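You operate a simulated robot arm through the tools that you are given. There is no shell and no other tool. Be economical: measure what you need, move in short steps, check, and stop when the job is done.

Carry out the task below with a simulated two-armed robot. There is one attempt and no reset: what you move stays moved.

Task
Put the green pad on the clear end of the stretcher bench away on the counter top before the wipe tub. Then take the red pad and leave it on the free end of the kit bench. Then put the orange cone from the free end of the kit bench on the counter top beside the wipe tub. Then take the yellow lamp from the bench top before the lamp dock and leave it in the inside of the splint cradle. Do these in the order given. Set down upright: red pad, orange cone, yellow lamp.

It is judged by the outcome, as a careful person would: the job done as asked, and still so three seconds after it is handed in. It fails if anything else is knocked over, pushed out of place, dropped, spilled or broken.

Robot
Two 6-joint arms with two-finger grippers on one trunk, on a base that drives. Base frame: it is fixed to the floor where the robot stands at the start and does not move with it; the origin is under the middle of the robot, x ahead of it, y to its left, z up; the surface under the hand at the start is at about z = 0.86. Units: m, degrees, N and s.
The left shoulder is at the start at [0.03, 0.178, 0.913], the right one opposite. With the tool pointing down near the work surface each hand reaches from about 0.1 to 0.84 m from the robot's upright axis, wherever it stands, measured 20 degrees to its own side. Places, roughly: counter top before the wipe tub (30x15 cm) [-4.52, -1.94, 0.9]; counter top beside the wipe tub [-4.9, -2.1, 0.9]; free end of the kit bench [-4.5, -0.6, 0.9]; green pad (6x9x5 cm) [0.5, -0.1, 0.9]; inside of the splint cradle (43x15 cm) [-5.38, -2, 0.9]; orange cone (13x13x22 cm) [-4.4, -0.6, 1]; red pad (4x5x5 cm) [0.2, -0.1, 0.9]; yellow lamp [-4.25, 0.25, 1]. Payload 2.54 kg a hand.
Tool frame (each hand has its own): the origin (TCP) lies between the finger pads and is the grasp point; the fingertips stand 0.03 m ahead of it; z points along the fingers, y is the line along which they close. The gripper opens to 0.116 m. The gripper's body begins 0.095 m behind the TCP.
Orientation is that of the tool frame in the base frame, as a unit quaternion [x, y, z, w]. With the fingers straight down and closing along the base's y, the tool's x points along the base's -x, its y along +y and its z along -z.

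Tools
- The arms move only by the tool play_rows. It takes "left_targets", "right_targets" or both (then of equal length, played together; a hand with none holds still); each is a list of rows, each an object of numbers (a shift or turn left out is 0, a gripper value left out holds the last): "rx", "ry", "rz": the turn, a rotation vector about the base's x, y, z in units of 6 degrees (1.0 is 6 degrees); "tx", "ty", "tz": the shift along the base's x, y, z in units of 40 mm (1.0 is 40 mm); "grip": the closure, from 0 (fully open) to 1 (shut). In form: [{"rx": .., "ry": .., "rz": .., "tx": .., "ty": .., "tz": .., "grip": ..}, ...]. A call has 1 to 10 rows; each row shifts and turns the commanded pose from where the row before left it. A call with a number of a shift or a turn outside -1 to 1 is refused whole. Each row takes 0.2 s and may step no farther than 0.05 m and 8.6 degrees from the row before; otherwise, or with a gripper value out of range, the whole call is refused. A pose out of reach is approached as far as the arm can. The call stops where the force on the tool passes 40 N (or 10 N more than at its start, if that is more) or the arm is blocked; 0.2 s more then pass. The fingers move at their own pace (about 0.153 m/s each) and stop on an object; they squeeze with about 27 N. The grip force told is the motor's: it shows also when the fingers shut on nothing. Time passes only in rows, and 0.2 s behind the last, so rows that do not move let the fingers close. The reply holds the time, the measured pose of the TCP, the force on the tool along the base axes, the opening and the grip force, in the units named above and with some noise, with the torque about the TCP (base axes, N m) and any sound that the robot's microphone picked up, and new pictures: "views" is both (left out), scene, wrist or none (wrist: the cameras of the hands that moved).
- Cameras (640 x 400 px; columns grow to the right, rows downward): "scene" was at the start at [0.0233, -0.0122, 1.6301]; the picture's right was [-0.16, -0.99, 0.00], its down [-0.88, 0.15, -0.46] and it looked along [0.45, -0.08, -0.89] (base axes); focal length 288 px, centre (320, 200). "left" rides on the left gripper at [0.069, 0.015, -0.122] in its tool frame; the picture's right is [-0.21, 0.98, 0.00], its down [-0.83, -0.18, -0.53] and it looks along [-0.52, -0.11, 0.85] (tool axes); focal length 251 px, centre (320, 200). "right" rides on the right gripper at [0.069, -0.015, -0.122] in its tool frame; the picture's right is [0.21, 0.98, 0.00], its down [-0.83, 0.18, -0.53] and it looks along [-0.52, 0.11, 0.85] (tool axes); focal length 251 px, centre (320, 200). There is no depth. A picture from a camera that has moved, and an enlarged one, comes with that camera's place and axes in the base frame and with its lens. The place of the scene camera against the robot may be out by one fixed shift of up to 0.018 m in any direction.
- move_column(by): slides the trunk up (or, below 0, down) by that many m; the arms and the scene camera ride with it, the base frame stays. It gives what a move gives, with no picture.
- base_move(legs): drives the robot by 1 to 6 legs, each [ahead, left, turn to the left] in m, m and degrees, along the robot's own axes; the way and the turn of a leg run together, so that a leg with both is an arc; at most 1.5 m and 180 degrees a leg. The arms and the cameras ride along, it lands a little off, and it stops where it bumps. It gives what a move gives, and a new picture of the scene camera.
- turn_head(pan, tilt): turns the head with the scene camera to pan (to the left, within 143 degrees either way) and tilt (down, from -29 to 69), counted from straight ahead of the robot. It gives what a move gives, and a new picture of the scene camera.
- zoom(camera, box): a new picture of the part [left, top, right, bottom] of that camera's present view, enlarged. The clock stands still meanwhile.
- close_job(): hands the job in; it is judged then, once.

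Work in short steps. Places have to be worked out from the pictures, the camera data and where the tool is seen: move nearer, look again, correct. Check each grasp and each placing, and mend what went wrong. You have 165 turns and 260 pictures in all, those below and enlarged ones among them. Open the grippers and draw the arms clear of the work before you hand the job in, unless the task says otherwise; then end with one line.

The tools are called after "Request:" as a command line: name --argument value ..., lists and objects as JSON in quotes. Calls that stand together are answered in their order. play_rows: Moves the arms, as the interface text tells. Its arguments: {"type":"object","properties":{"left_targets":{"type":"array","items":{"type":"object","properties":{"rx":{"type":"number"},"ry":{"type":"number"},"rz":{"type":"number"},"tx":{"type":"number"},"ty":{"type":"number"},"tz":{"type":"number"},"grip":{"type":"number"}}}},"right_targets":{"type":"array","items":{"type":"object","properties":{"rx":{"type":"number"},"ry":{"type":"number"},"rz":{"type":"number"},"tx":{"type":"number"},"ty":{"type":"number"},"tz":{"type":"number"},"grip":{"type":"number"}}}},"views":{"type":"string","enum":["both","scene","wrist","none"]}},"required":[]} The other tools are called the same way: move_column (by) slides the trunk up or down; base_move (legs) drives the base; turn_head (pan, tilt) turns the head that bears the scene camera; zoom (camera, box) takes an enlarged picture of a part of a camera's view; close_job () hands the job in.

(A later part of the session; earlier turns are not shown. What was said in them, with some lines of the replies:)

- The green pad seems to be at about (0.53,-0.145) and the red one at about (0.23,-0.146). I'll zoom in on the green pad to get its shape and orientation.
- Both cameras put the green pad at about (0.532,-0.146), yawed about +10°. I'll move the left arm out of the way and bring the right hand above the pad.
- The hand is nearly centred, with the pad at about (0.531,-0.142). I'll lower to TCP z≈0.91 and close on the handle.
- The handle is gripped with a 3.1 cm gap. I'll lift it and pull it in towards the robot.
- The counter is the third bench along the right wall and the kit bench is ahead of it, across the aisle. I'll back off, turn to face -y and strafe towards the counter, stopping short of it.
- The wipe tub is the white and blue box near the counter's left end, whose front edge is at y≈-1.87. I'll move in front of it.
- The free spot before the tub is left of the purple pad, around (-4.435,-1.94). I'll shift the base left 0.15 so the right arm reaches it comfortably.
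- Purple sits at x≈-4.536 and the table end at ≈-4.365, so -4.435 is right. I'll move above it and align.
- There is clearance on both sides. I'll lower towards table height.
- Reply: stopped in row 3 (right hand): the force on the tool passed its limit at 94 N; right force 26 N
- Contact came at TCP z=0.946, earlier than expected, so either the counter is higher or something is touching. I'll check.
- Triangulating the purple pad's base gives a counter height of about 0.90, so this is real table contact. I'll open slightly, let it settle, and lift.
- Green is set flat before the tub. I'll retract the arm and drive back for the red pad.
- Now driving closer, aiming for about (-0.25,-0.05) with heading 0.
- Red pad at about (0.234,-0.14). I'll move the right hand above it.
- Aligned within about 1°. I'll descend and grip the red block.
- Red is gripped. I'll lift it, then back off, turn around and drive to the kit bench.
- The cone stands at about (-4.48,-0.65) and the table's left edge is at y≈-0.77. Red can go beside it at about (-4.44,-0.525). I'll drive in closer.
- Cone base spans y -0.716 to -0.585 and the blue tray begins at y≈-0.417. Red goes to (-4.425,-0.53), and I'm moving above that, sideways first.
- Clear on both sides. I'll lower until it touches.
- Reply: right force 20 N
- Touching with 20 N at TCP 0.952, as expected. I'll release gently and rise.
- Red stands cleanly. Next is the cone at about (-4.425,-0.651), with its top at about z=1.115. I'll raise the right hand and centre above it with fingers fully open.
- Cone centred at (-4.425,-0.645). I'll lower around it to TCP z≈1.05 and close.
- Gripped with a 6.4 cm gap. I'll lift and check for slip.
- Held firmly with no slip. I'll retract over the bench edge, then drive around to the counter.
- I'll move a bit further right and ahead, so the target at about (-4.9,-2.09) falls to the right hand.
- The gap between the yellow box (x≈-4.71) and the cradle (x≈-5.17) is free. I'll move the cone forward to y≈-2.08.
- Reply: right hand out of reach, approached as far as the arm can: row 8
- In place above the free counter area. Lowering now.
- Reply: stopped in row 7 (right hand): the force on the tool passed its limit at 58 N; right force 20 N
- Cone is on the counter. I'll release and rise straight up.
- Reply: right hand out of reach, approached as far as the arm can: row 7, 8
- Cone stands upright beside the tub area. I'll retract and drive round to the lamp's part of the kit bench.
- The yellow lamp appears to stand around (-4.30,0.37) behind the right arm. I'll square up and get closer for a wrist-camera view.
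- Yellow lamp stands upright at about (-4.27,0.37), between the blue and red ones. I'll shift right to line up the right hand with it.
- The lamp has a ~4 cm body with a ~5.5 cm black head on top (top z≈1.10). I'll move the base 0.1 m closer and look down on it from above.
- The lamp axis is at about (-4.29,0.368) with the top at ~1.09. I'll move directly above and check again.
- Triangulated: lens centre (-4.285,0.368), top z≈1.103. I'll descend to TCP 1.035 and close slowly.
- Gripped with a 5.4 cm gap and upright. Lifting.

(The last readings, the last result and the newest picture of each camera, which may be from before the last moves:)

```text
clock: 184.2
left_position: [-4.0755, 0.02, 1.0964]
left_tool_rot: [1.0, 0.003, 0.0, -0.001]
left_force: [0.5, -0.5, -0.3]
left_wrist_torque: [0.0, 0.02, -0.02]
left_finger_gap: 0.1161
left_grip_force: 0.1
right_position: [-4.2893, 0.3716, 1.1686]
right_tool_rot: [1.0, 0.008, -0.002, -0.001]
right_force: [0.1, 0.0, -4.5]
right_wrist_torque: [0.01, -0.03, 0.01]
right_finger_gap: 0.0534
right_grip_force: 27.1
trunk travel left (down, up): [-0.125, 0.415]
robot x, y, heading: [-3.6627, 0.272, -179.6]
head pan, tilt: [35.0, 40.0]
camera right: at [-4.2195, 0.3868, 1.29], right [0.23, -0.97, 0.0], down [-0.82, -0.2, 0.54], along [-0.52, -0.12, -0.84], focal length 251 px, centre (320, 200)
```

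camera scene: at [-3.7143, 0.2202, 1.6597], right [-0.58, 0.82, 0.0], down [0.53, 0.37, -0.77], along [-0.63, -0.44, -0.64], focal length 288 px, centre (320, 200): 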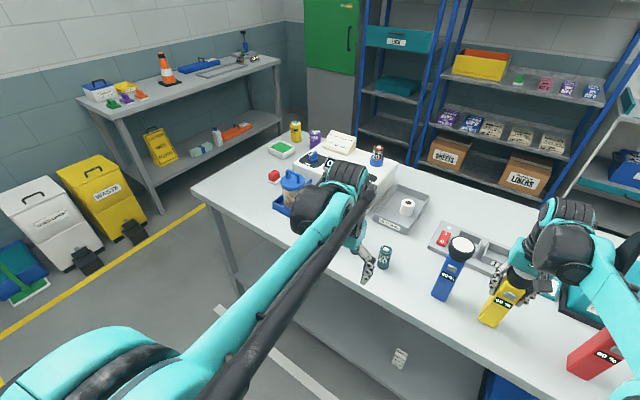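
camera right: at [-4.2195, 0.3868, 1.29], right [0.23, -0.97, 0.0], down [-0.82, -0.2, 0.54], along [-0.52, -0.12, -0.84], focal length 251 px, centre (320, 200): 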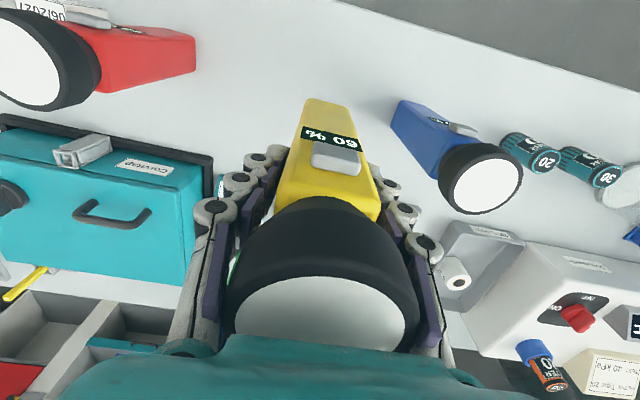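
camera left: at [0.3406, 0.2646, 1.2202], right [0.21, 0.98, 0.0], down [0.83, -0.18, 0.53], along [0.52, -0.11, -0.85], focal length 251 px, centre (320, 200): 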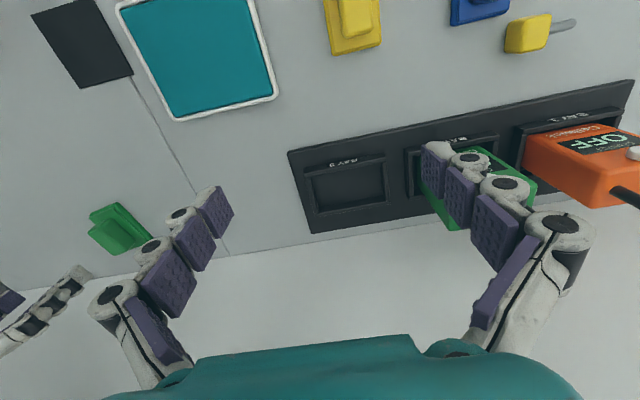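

Held securely. I'll retract and drive round to the cradle end of the counter.

Request:
play_rows --right_targets '[{"tx": 0.9}, {"tx": 0.9}, {"tx": 0.9}, {"tx": 0.9}, {"tx": 0.9}, {"tx": 0.5}]' --views "none"

Request:
base_move --legs '[[-0.25, 0, 0], [0, 0, 89.6], [1.5, 0, 0], [0.05, -1.2, 0], [0, -0.45, 0]]'

Request:
turn_head --pan -15 --tilt 45

```text
clock: 185.7
left_position: [-4.0742, 0.0204, 1.0967]
left_tool_rot: [1.0, 0.002, 0.0, 0.0]
left_force: [-0.2, 0.0, 0.2]
left_wrist_torque: [-0.01, 0.03, 0.0]
left_finger_gap: 0.1161
left_grip_force: 0.0
right_position: [-4.0858, 0.3687, 1.1661]
right_tool_rot: [1.0, 0.009, -0.004, -0.001]
right_force: [-0.7, 0.4, -3.3]
right_wrist_torque: [0.0, 0.02, -0.04]
right_finger_gap: 0.0536
right_grip_force: 26.5
trunk travel left (down, up): [-0.125, 0.415]
robot x, y, heading: [-3.6645, 0.2709, -179.6]
head pan, tilt: [35.0, 40.0]
```

```text
clock: 206.3
left_position: [-4.6983, -1.7316, 1.0964]
left_tool_rot: [0.699, 0.715, 0.001, 0.001]
left_force: [0.6, -0.2, -0.3]
left_wrist_torque: [0.03, -0.04, -0.03]
left_finger_gap: 0.1159
left_grip_force: 0.0
right_position: [-5.0466, -1.7492, 1.1669]
right_tool_rot: [0.694, 0.72, -0.002, 0.002]
right_force: [-0.8, 0.0, -4.0]
right_wrist_torque: [-0.01, -0.01, 0.03]
right_finger_gap: 0.0516
right_grip_force: 26.8
trunk travel left (down, up): [-0.125, 0.415]
robot x, y, heading: [-4.9575, -1.323, -88.9]
head pan, tilt: [35.0, 40.0]
camera scene: at [-4.9168, -1.3671, 1.6598], right [-0.81, -0.59, 0.0], down [-0.38, 0.52, -0.77], along [0.45, -0.62, -0.64], focal length 288 px, centre (320, 200)
```

scene: 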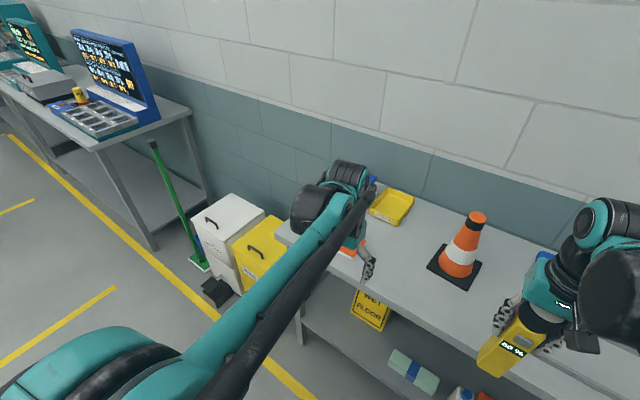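

```text
clock: 207.4
left_position: [-4.6968, -1.7318, 1.0961]
left_tool_rot: [0.699, 0.715, 0.0, 0.0]
left_force: [-0.3, 0.4, 0.2]
left_wrist_torque: [0.02, 0.01, -0.02]
left_finger_gap: 0.116
left_grip_force: 0.1
right_position: [-5.0458, -1.7484, 1.1675]
right_tool_rot: [0.695, 0.719, -0.003, 0.002]
right_force: [-0.4, -0.1, -3.1]
right_wrist_torque: [-0.02, 0.01, 0.01]
right_finger_gap: 0.0516
right_grip_force: 26.8
trunk travel left (down, up): [-0.125, 0.415]
robot x, y, heading: [-4.9574, -1.3266, -88.5]
head pan, tilt: [-15.0, 45.0]
camera scene: at [-4.9851, -1.3776, 1.6525], right [-0.97, 0.24, 0.0], down [0.17, 0.69, -0.71], along [-0.17, -0.69, -0.71], focal length 288 px, centre (320, 200)
```

scene: 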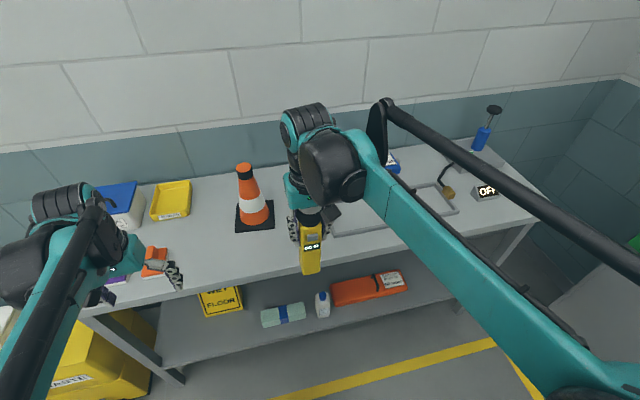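

The finger gap dropped slightly (53.6→51.6 mm), so I'll check the wrist view for slipping.

Request:
zoom --camera "right" --box '[0, 0, 640, 400]'

Request:
zoom --camera "scene" --box '[240, 120, 480, 290]'

```text
1.00 times, centred on (320, 200) of right (not enlarged: the box is as wide or as high as the picture)
camera zoom: at [-5.0639, -1.6811, 1.2878], right [0.97, 0.25, 0.0], down [0.21, -0.82, 0.54], along [0.13, -0.52, -0.84], focal length 251 px, centre (320, 200)
```

zoom: 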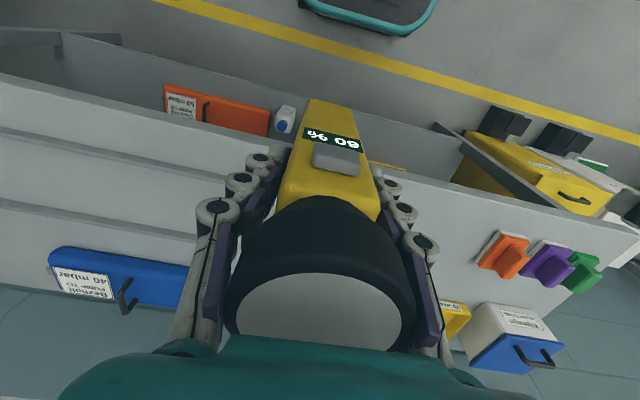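

```text
2.35 times, centred on (360, 205) of scene
camera zoom: at [-4.9851, -1.3776, 1.6525], right [-0.97, 0.24, 0.0], down [0.17, 0.69, -0.71], along [-0.17, -0.69, -0.71], focal length 677 px, centre (226, 188)
```

zoom: 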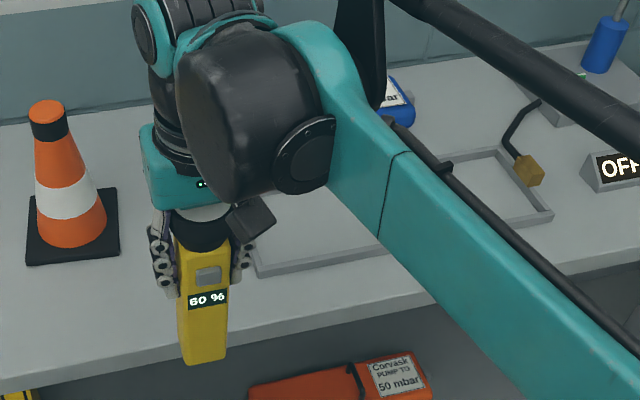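

The lamp is still nearly upright in the grip. The cradle interior is around x -5.17…-5.6, y -1.93…-2.08. I'll shift the base right so its centre is in reach.

Request:
base_move --legs '[[0.03, -0.28, -1.5]]'

Request:
turn_head --pan 5 --tilt 45

```text
clock: 209.4
left_position: [-4.9864, -1.7715, 1.096]
left_tool_rot: [0.708, 0.706, 0.0, 0.0]
left_force: [-0.5, -0.2, 0.7]
left_wrist_torque: [-0.01, -0.07, -0.01]
left_finger_gap: 0.1161
left_grip_force: 0.1
right_position: [-5.3371, -1.78, 1.1664]
right_tool_rot: [0.703, 0.711, -0.002, 0.002]
right_force: [-0.1, 0.8, -3.7]
right_wrist_torque: [0.01, -0.02, -0.01]
right_finger_gap: 0.0514
right_grip_force: 27.0
trunk travel left (down, up): [-0.125, 0.415]
robot x, y, heading: [-5.2353, -1.3608, -90.1]
head pan, tilt: [-15.0, 45.0]
camera scene: at [-5.2669, -1.4104, 1.6524], right [-0.97, 0.26, 0.0], down [0.19, 0.68, -0.71], along [-0.18, -0.68, -0.71], focal length 288 px, centre (320, 200)
```

scene: 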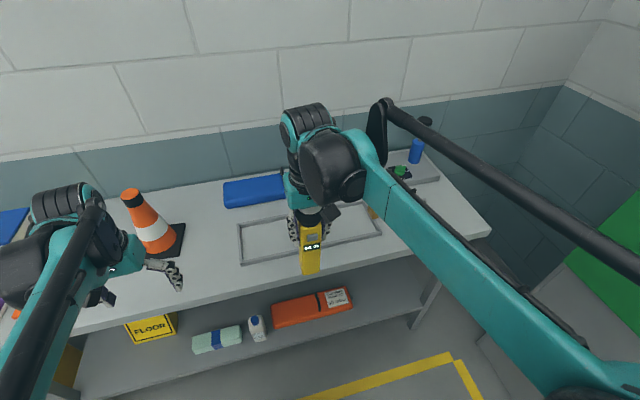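

```text
clock: 210.2
left_position: [-4.9856, -1.7704, 1.0969]
left_tool_rot: [0.708, 0.707, 0.001, 0.0]
left_force: [0.4, 0.5, 0.3]
left_wrist_torque: [0.02, -0.01, -0.03]
left_finger_gap: 0.1161
left_grip_force: 0.0
right_position: [-5.3349, -1.781, 1.1667]
right_tool_rot: [0.703, 0.711, -0.002, 0.001]
right_force: [-0.9, -1.0, -3.7]
right_wrist_torque: [-0.04, 0.02, -0.01]
right_finger_gap: 0.0515
right_grip_force: 26.8
trunk travel left (down, up): [-0.125, 0.415]
robot x, y, heading: [-5.2346, -1.3619, -90.1]
head pan, tilt: [5.0, 45.0]
camera scene: at [-5.2375, -1.4128, 1.6525], right [-1.0, -0.08, 0.0], down [-0.06, 0.7, -0.71], along [0.06, -0.7, -0.71], focal length 288 px, centre (320, 200)
```

scene: 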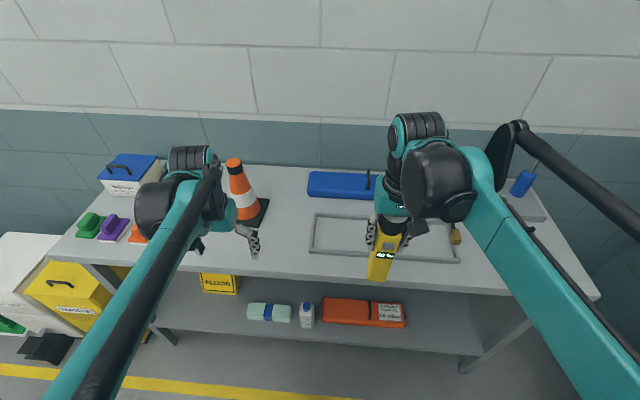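

The cradle's front and rear bars are at y≈-1.92 and -2.09. I'll move the lamp above its middle line.

Request:
play_rows --right_targets '[{"ty": -0.92, "tx": -0.04}, {"ty": -0.92, "tx": -0.04}, {"ty": -0.92, "tx": -0.04}, {"ty": -0.92, "tx": -0.04}, {"ty": -0.92, "tx": -0.04}, {"ty": -0.92, "tx": -0.04}, {"tz": 0}]'

```text
clock: 211.8
left_position: [-4.9867, -1.77, 1.0972]
left_tool_rot: [0.707, 0.707, 0.0, 0.0]
left_force: [1.3, -0.4, 0.0]
left_wrist_torque: [-0.04, 0.0, 0.01]
left_finger_gap: 0.1161
left_grip_force: 0.1
right_position: [-5.3452, -2.0031, 1.1687]
right_tool_rot: [0.704, 0.71, -0.004, 0.002]
right_force: [0.8, 0.3, -3.4]
right_wrist_torque: [-0.04, -0.01, 0.01]
right_finger_gap: 0.0514
right_grip_force: 27.2
trunk travel left (down, up): [-0.125, 0.415]
robot x, y, heading: [-5.2353, -1.3589, -90.1]
head pan, tilt: [5.0, 45.0]
camera scene: at [-5.2373, -1.4115, 1.6525], right [-1.0, -0.09, 0.0], down [-0.06, 0.7, -0.71], along [0.06, -0.7, -0.71], focal length 288 px, centre (320, 200)
camera right: at [-5.3612, -1.9336, 1.289], right [0.97, 0.22, 0.0], down [0.19, -0.82, 0.54], along [0.12, -0.53, -0.84], focal length 251 px, centre (320, 200)
```

scene: 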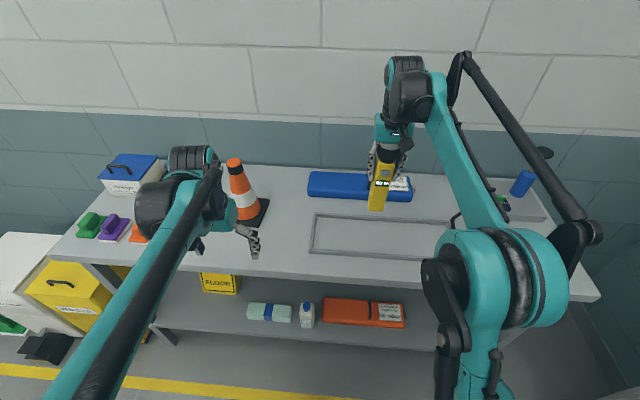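
right: 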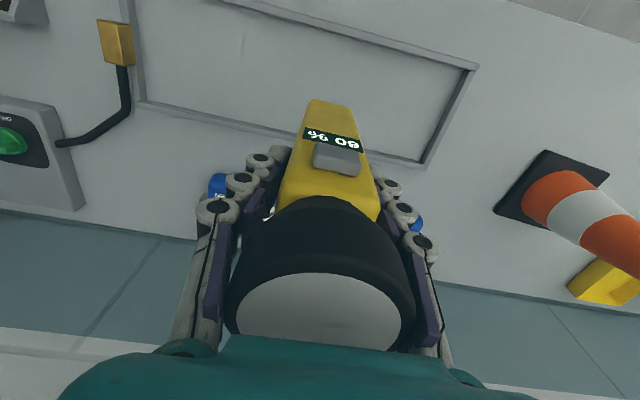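

From the wrist view, the cradle interior is centred at about (-5.375,-1.995). I'll adjust slightly and lower, with fine steps at the end.

Request:
play_rows --right_targets '[{"tx": -0.6, "ty": 0.2}, {"tz": -0.8}, {"tz": -0.8}, {"tz": -0.7}, {"tz": -0.2}, {"tz": -0.2}, {"tz": -0.15}, {"tz": -0.15}, {"tz": -0.1}]'

```text
clock: 213.8
left_position: [-4.9862, -1.7716, 1.0969]
left_tool_rot: [0.708, 0.706, 0.0, 0.0]
left_force: [-0.4, 1.1, 0.2]
left_wrist_torque: [-0.02, -0.01, 0.01]
left_finger_gap: 0.1158
left_grip_force: 0.1
right_position: [-5.3693, -1.9945, 1.0425]
right_tool_rot: [0.704, 0.711, -0.002, 0.001]
right_force: [-0.1, 0.1, -3.8]
right_wrist_torque: [-0.03, 0.03, 0.0]
right_finger_gap: 0.051
right_grip_force: 27.4
trunk travel left (down, up): [-0.125, 0.415]
robot x, y, heading: [-5.2324, -1.3578, -90.1]
head pan, tilt: [5.0, 45.0]
camera scene: at [-5.2373, -1.4129, 1.6525], right [-1.0, -0.09, 0.0], down [-0.06, 0.7, -0.71], along [0.06, -0.7, -0.71], focal length 288 px, centre (320, 200)
camera right: at [-5.3855, -1.9257, 1.1631], right [0.97, 0.22, 0.0], down [0.19, -0.82, 0.54], along [0.12, -0.53, -0.84], focal length 251 px, centre (320, 200)
```

scene: 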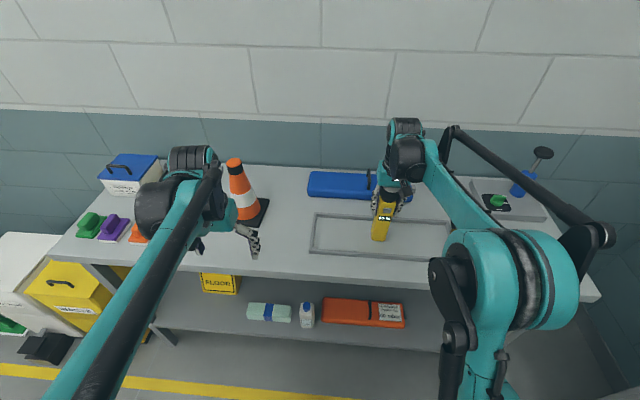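
right: 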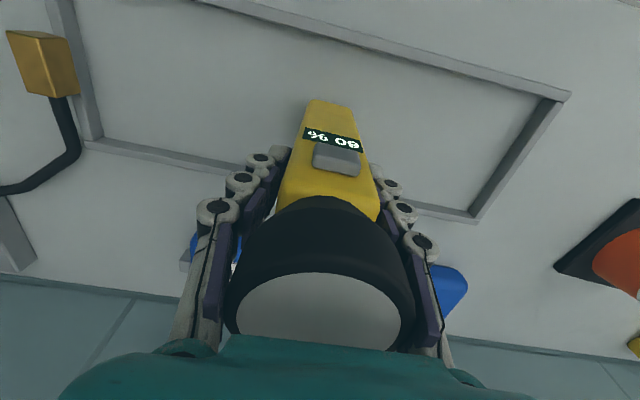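

No contact yet at 1.0425, and the lamp is well inside the frame. Continuing down in 2–3 mm steps.

Request:
play_rows --right_targets '[{"tz": -0.08}, {"tz": -0.08}, {"tz": -0.05}, {"tz": -0.05}, {"tz": -0.05}, {"tz": -0.05}]' --views "none"

```text
clock: 214.8
left_position: [-4.9846, -1.7697, 1.0975]
left_tool_rot: [0.708, 0.706, -0.001, 0.001]
left_force: [0.7, -0.4, -0.2]
left_wrist_torque: [0.01, -0.03, 0.01]
left_finger_gap: 0.1159
left_grip_force: 0.1
right_position: [-5.3691, -1.9924, 1.0371]
right_tool_rot: [0.704, 0.711, -0.003, 0.003]
right_force: [1.8, 0.5, 21.7]
right_wrist_torque: [0.65, 0.27, -0.01]
right_finger_gap: 0.0511
right_grip_force: 26.9
trunk travel left (down, up): [-0.125, 0.415]
robot x, y, heading: [-5.236, -1.3579, -89.9]
head pan, tilt: [5.0, 45.0]
stopped in row 4 (right hand): the force on the tool passed its limit at 44 N (the readings are from after the stop); the commanded pose is now the measured one
```

It touched down at TCP 1.037. I'll relieve the pressure, open slowly, wait, then look before rising.

Request:
play_rows --right_targets '[{"tz": 0.04}, {"grip": 0.5}, {"grip": 0.4}, {"grip": 0.2}, {"grip": 0}, {"grip": 0}]'

```text
clock: 216.2
left_position: [-4.9861, -1.7715, 1.0973]
left_tool_rot: [0.708, 0.706, -0.001, 0.001]
left_force: [0.2, 0.3, -1.2]
left_wrist_torque: [-0.04, -0.02, 0.0]
left_finger_gap: 0.1159
left_grip_force: 0.1
right_position: [-5.3698, -1.9942, 1.0378]
right_tool_rot: [0.703, 0.711, -0.003, 0.002]
right_force: [0.4, -1.1, 0.4]
right_wrist_torque: [-0.03, 0.0, -0.05]
right_finger_gap: 0.1161
right_grip_force: 0.1
trunk travel left (down, up): [-0.125, 0.415]
robot x, y, heading: [-5.2338, -1.357, -90.3]
head pan, tilt: [5.0, 45.0]
camera scene: at [-5.2372, -1.4127, 1.6525], right [-1.0, -0.09, 0.0], down [-0.06, 0.7, -0.71], along [0.06, -0.7, -0.71], focal length 288 px, centre (320, 200)
camera right: at [-5.3854, -1.9249, 1.1579], right [0.97, 0.22, 0.0], down [0.19, -0.82, 0.54], along [0.12, -0.53, -0.84], focal length 251 px, centre (320, 200)
```

scene: 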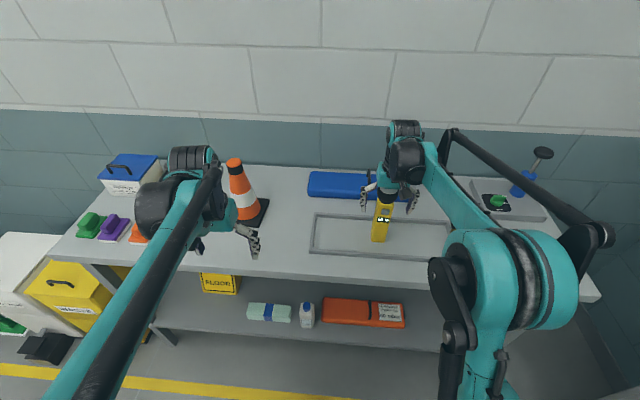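
right: 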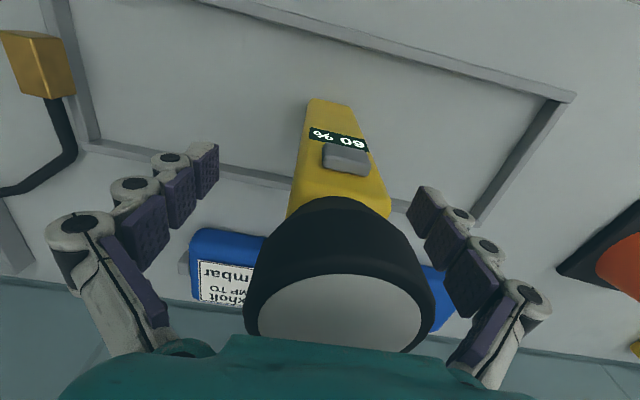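

The lamp stands on its own. I'll rise straight up until the fingertips clear it.

Request:
play_rows --right_targets '[{"tz": 0.8}, {"tz": 0.9}, {"tz": 0.9}, {"tz": 0.9}, {"tz": 0.6}, {"tz": 0}]'

```text
clock: 217.6
left_position: [-4.985, -1.7709, 1.0959]
left_tool_rot: [0.708, 0.707, 0.0, 0.0]
left_force: [-0.2, 0.5, -0.7]
left_wrist_torque: [0.03, -0.01, -0.02]
left_finger_gap: 0.1158
left_grip_force: 0.1
right_position: [-5.3686, -1.9954, 1.2012]
right_tool_rot: [0.703, 0.711, -0.005, 0.003]
right_force: [-0.3, -0.6, -0.5]
right_wrist_torque: [0.01, 0.01, 0.01]
right_finger_gap: 0.1163
right_grip_force: 0.0
trunk travel left (down, up): [-0.125, 0.415]
robot x, y, heading: [-5.2332, -1.3576, -90.1]
head pan, tilt: [5.0, 45.0]
camera scene: at [-5.2373, -1.4128, 1.6525], right [-1.0, -0.09, 0.0], down [-0.06, 0.7, -0.71], along [0.06, -0.7, -0.71], focal length 288 px, centre (320, 200)
camera right: at [-5.3849, -1.9264, 1.3221], right [0.97, 0.22, 0.0], down [0.19, -0.82, 0.54], along [0.12, -0.53, -0.84], focal length 251 px, centre (320, 200)
```

scene: 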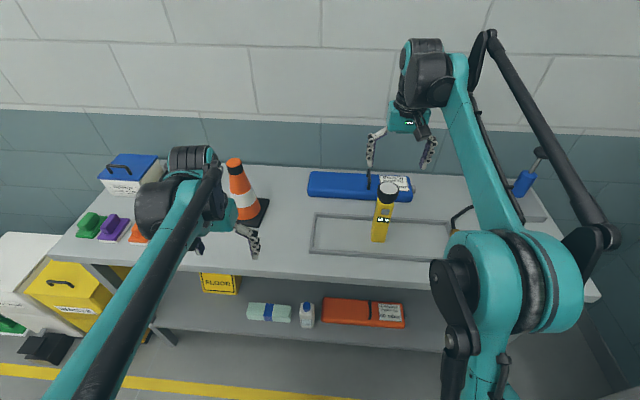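
right: 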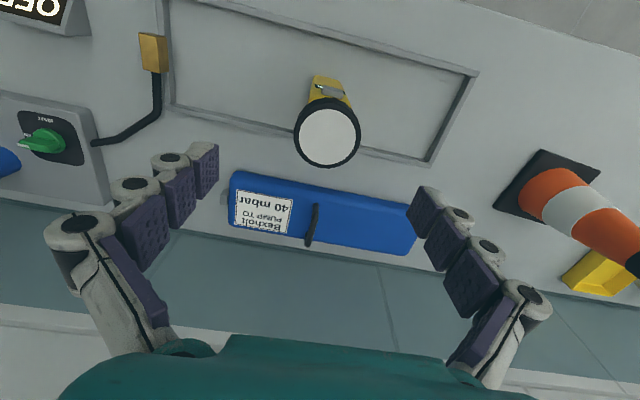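

Lamp upright inside the cradle. I'll retract the arm and back away a little for a final look.

Request:
play_rows --right_targets '[{"ty": 0.9}, {"ty": 0.9}, {"ty": 0.9}, {"ty": 0.9}, {"ty": 0.9}, {"ty": 0.9}, {"ty": 0.5}]' --views "none"

Request:
base_move --legs '[[-0.15, 0, 0]]'

Request:
turn_head --pan 138 --tilt 40

```text
clock: 219.2
left_position: [-4.9852, -1.7702, 1.0974]
left_tool_rot: [0.707, 0.707, -0.001, 0.001]
left_force: [0.2, 0.3, -0.2]
left_wrist_torque: [-0.04, 0.01, -0.01]
left_finger_gap: 0.1159
left_grip_force: 0.1
right_position: [-5.3699, -1.758, 1.202]
right_tool_rot: [0.703, 0.711, -0.003, 0.003]
right_force: [0.4, -0.7, -0.6]
right_wrist_torque: [-0.02, 0.02, -0.01]
right_finger_gap: 0.1159
right_grip_force: 0.0
trunk travel left (down, up): [-0.125, 0.415]
robot x, y, heading: [-5.2333, -1.3576, -90.0]
head pan, tilt: [5.0, 45.0]
```

```text
clock: 220.6
left_position: [-4.9845, -1.6191, 1.0979]
left_tool_rot: [0.706, 0.709, -0.001, 0.001]
left_force: [1.0, 0.2, 0.1]
left_wrist_torque: [-0.06, 0.0, -0.02]
left_finger_gap: 0.1164
left_grip_force: 0.0
right_position: [-5.3683, -1.6078, 1.2023]
right_tool_rot: [0.702, 0.712, -0.005, 0.003]
right_force: [0.2, 1.1, 0.8]
right_wrist_torque: [-0.09, -0.01, 0.02]
right_finger_gap: 0.1158
right_grip_force: 0.0
trunk travel left (down, up): [-0.125, 0.415]
robot x, y, heading: [-5.2354, -1.2091, -89.8]
head pan, tilt: [5.0, 45.0]
camera scene: at [-5.237, -1.2604, 1.6526], right [-1.0, -0.09, 0.0], down [-0.06, 0.7, -0.71], along [0.06, -0.71, -0.71], focal length 288 px, centre (320, 200)
```

scene: 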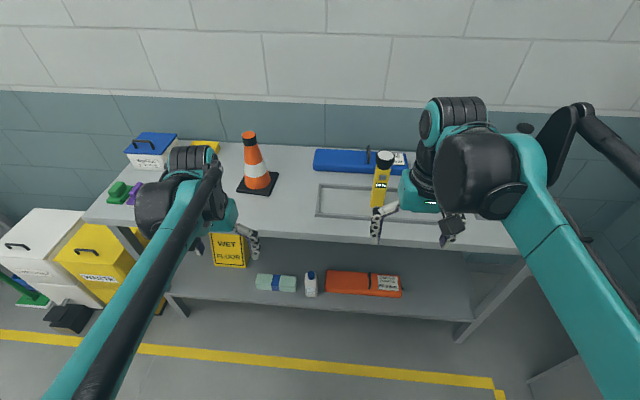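

```text
clock: 222.7
left_position: [-4.9856, -1.6203, 1.0964]
left_tool_rot: [0.706, 0.708, 0.0, 0.0]
left_force: [-0.3, 0.0, 0.9]
left_wrist_torque: [0.0, 0.02, 0.04]
left_finger_gap: 0.1161
left_grip_force: 0.1
right_position: [-5.3687, -1.6104, 1.2016]
right_tool_rot: [0.702, 0.712, -0.004, 0.002]
right_force: [-0.1, 0.3, -1.2]
right_wrist_torque: [0.0, 0.01, 0.01]
right_finger_gap: 0.1159
right_grip_force: 0.2
trunk travel left (down, up): [-0.125, 0.415]
robot x, y, heading: [-5.2337, -1.2107, -90.0]
head pan, tilt: [138.0, 40.0]
camera scene: at [-5.1875, -1.1182, 1.6598], right [0.74, -0.67, 0.0], down [-0.43, -0.48, -0.77], along [0.51, 0.57, -0.64], focal length 288 px, centre (320, 200)
```

scene: 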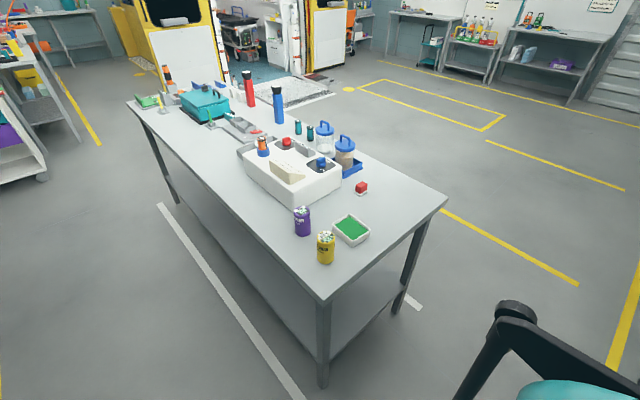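

All four items are placed: green pad before the tub, red pad on the free end, cone beside the tub, lamp upright in the cradle. Both grippers are open and clear, so I'm handing the job in.

Request:
close_job

```text
The job is handed in.
```

All four items were placed in the order asked, with the red pad, orange cone and yellow lamp set upright, both grippers open and clear, and nothing else seen to be disturbed.
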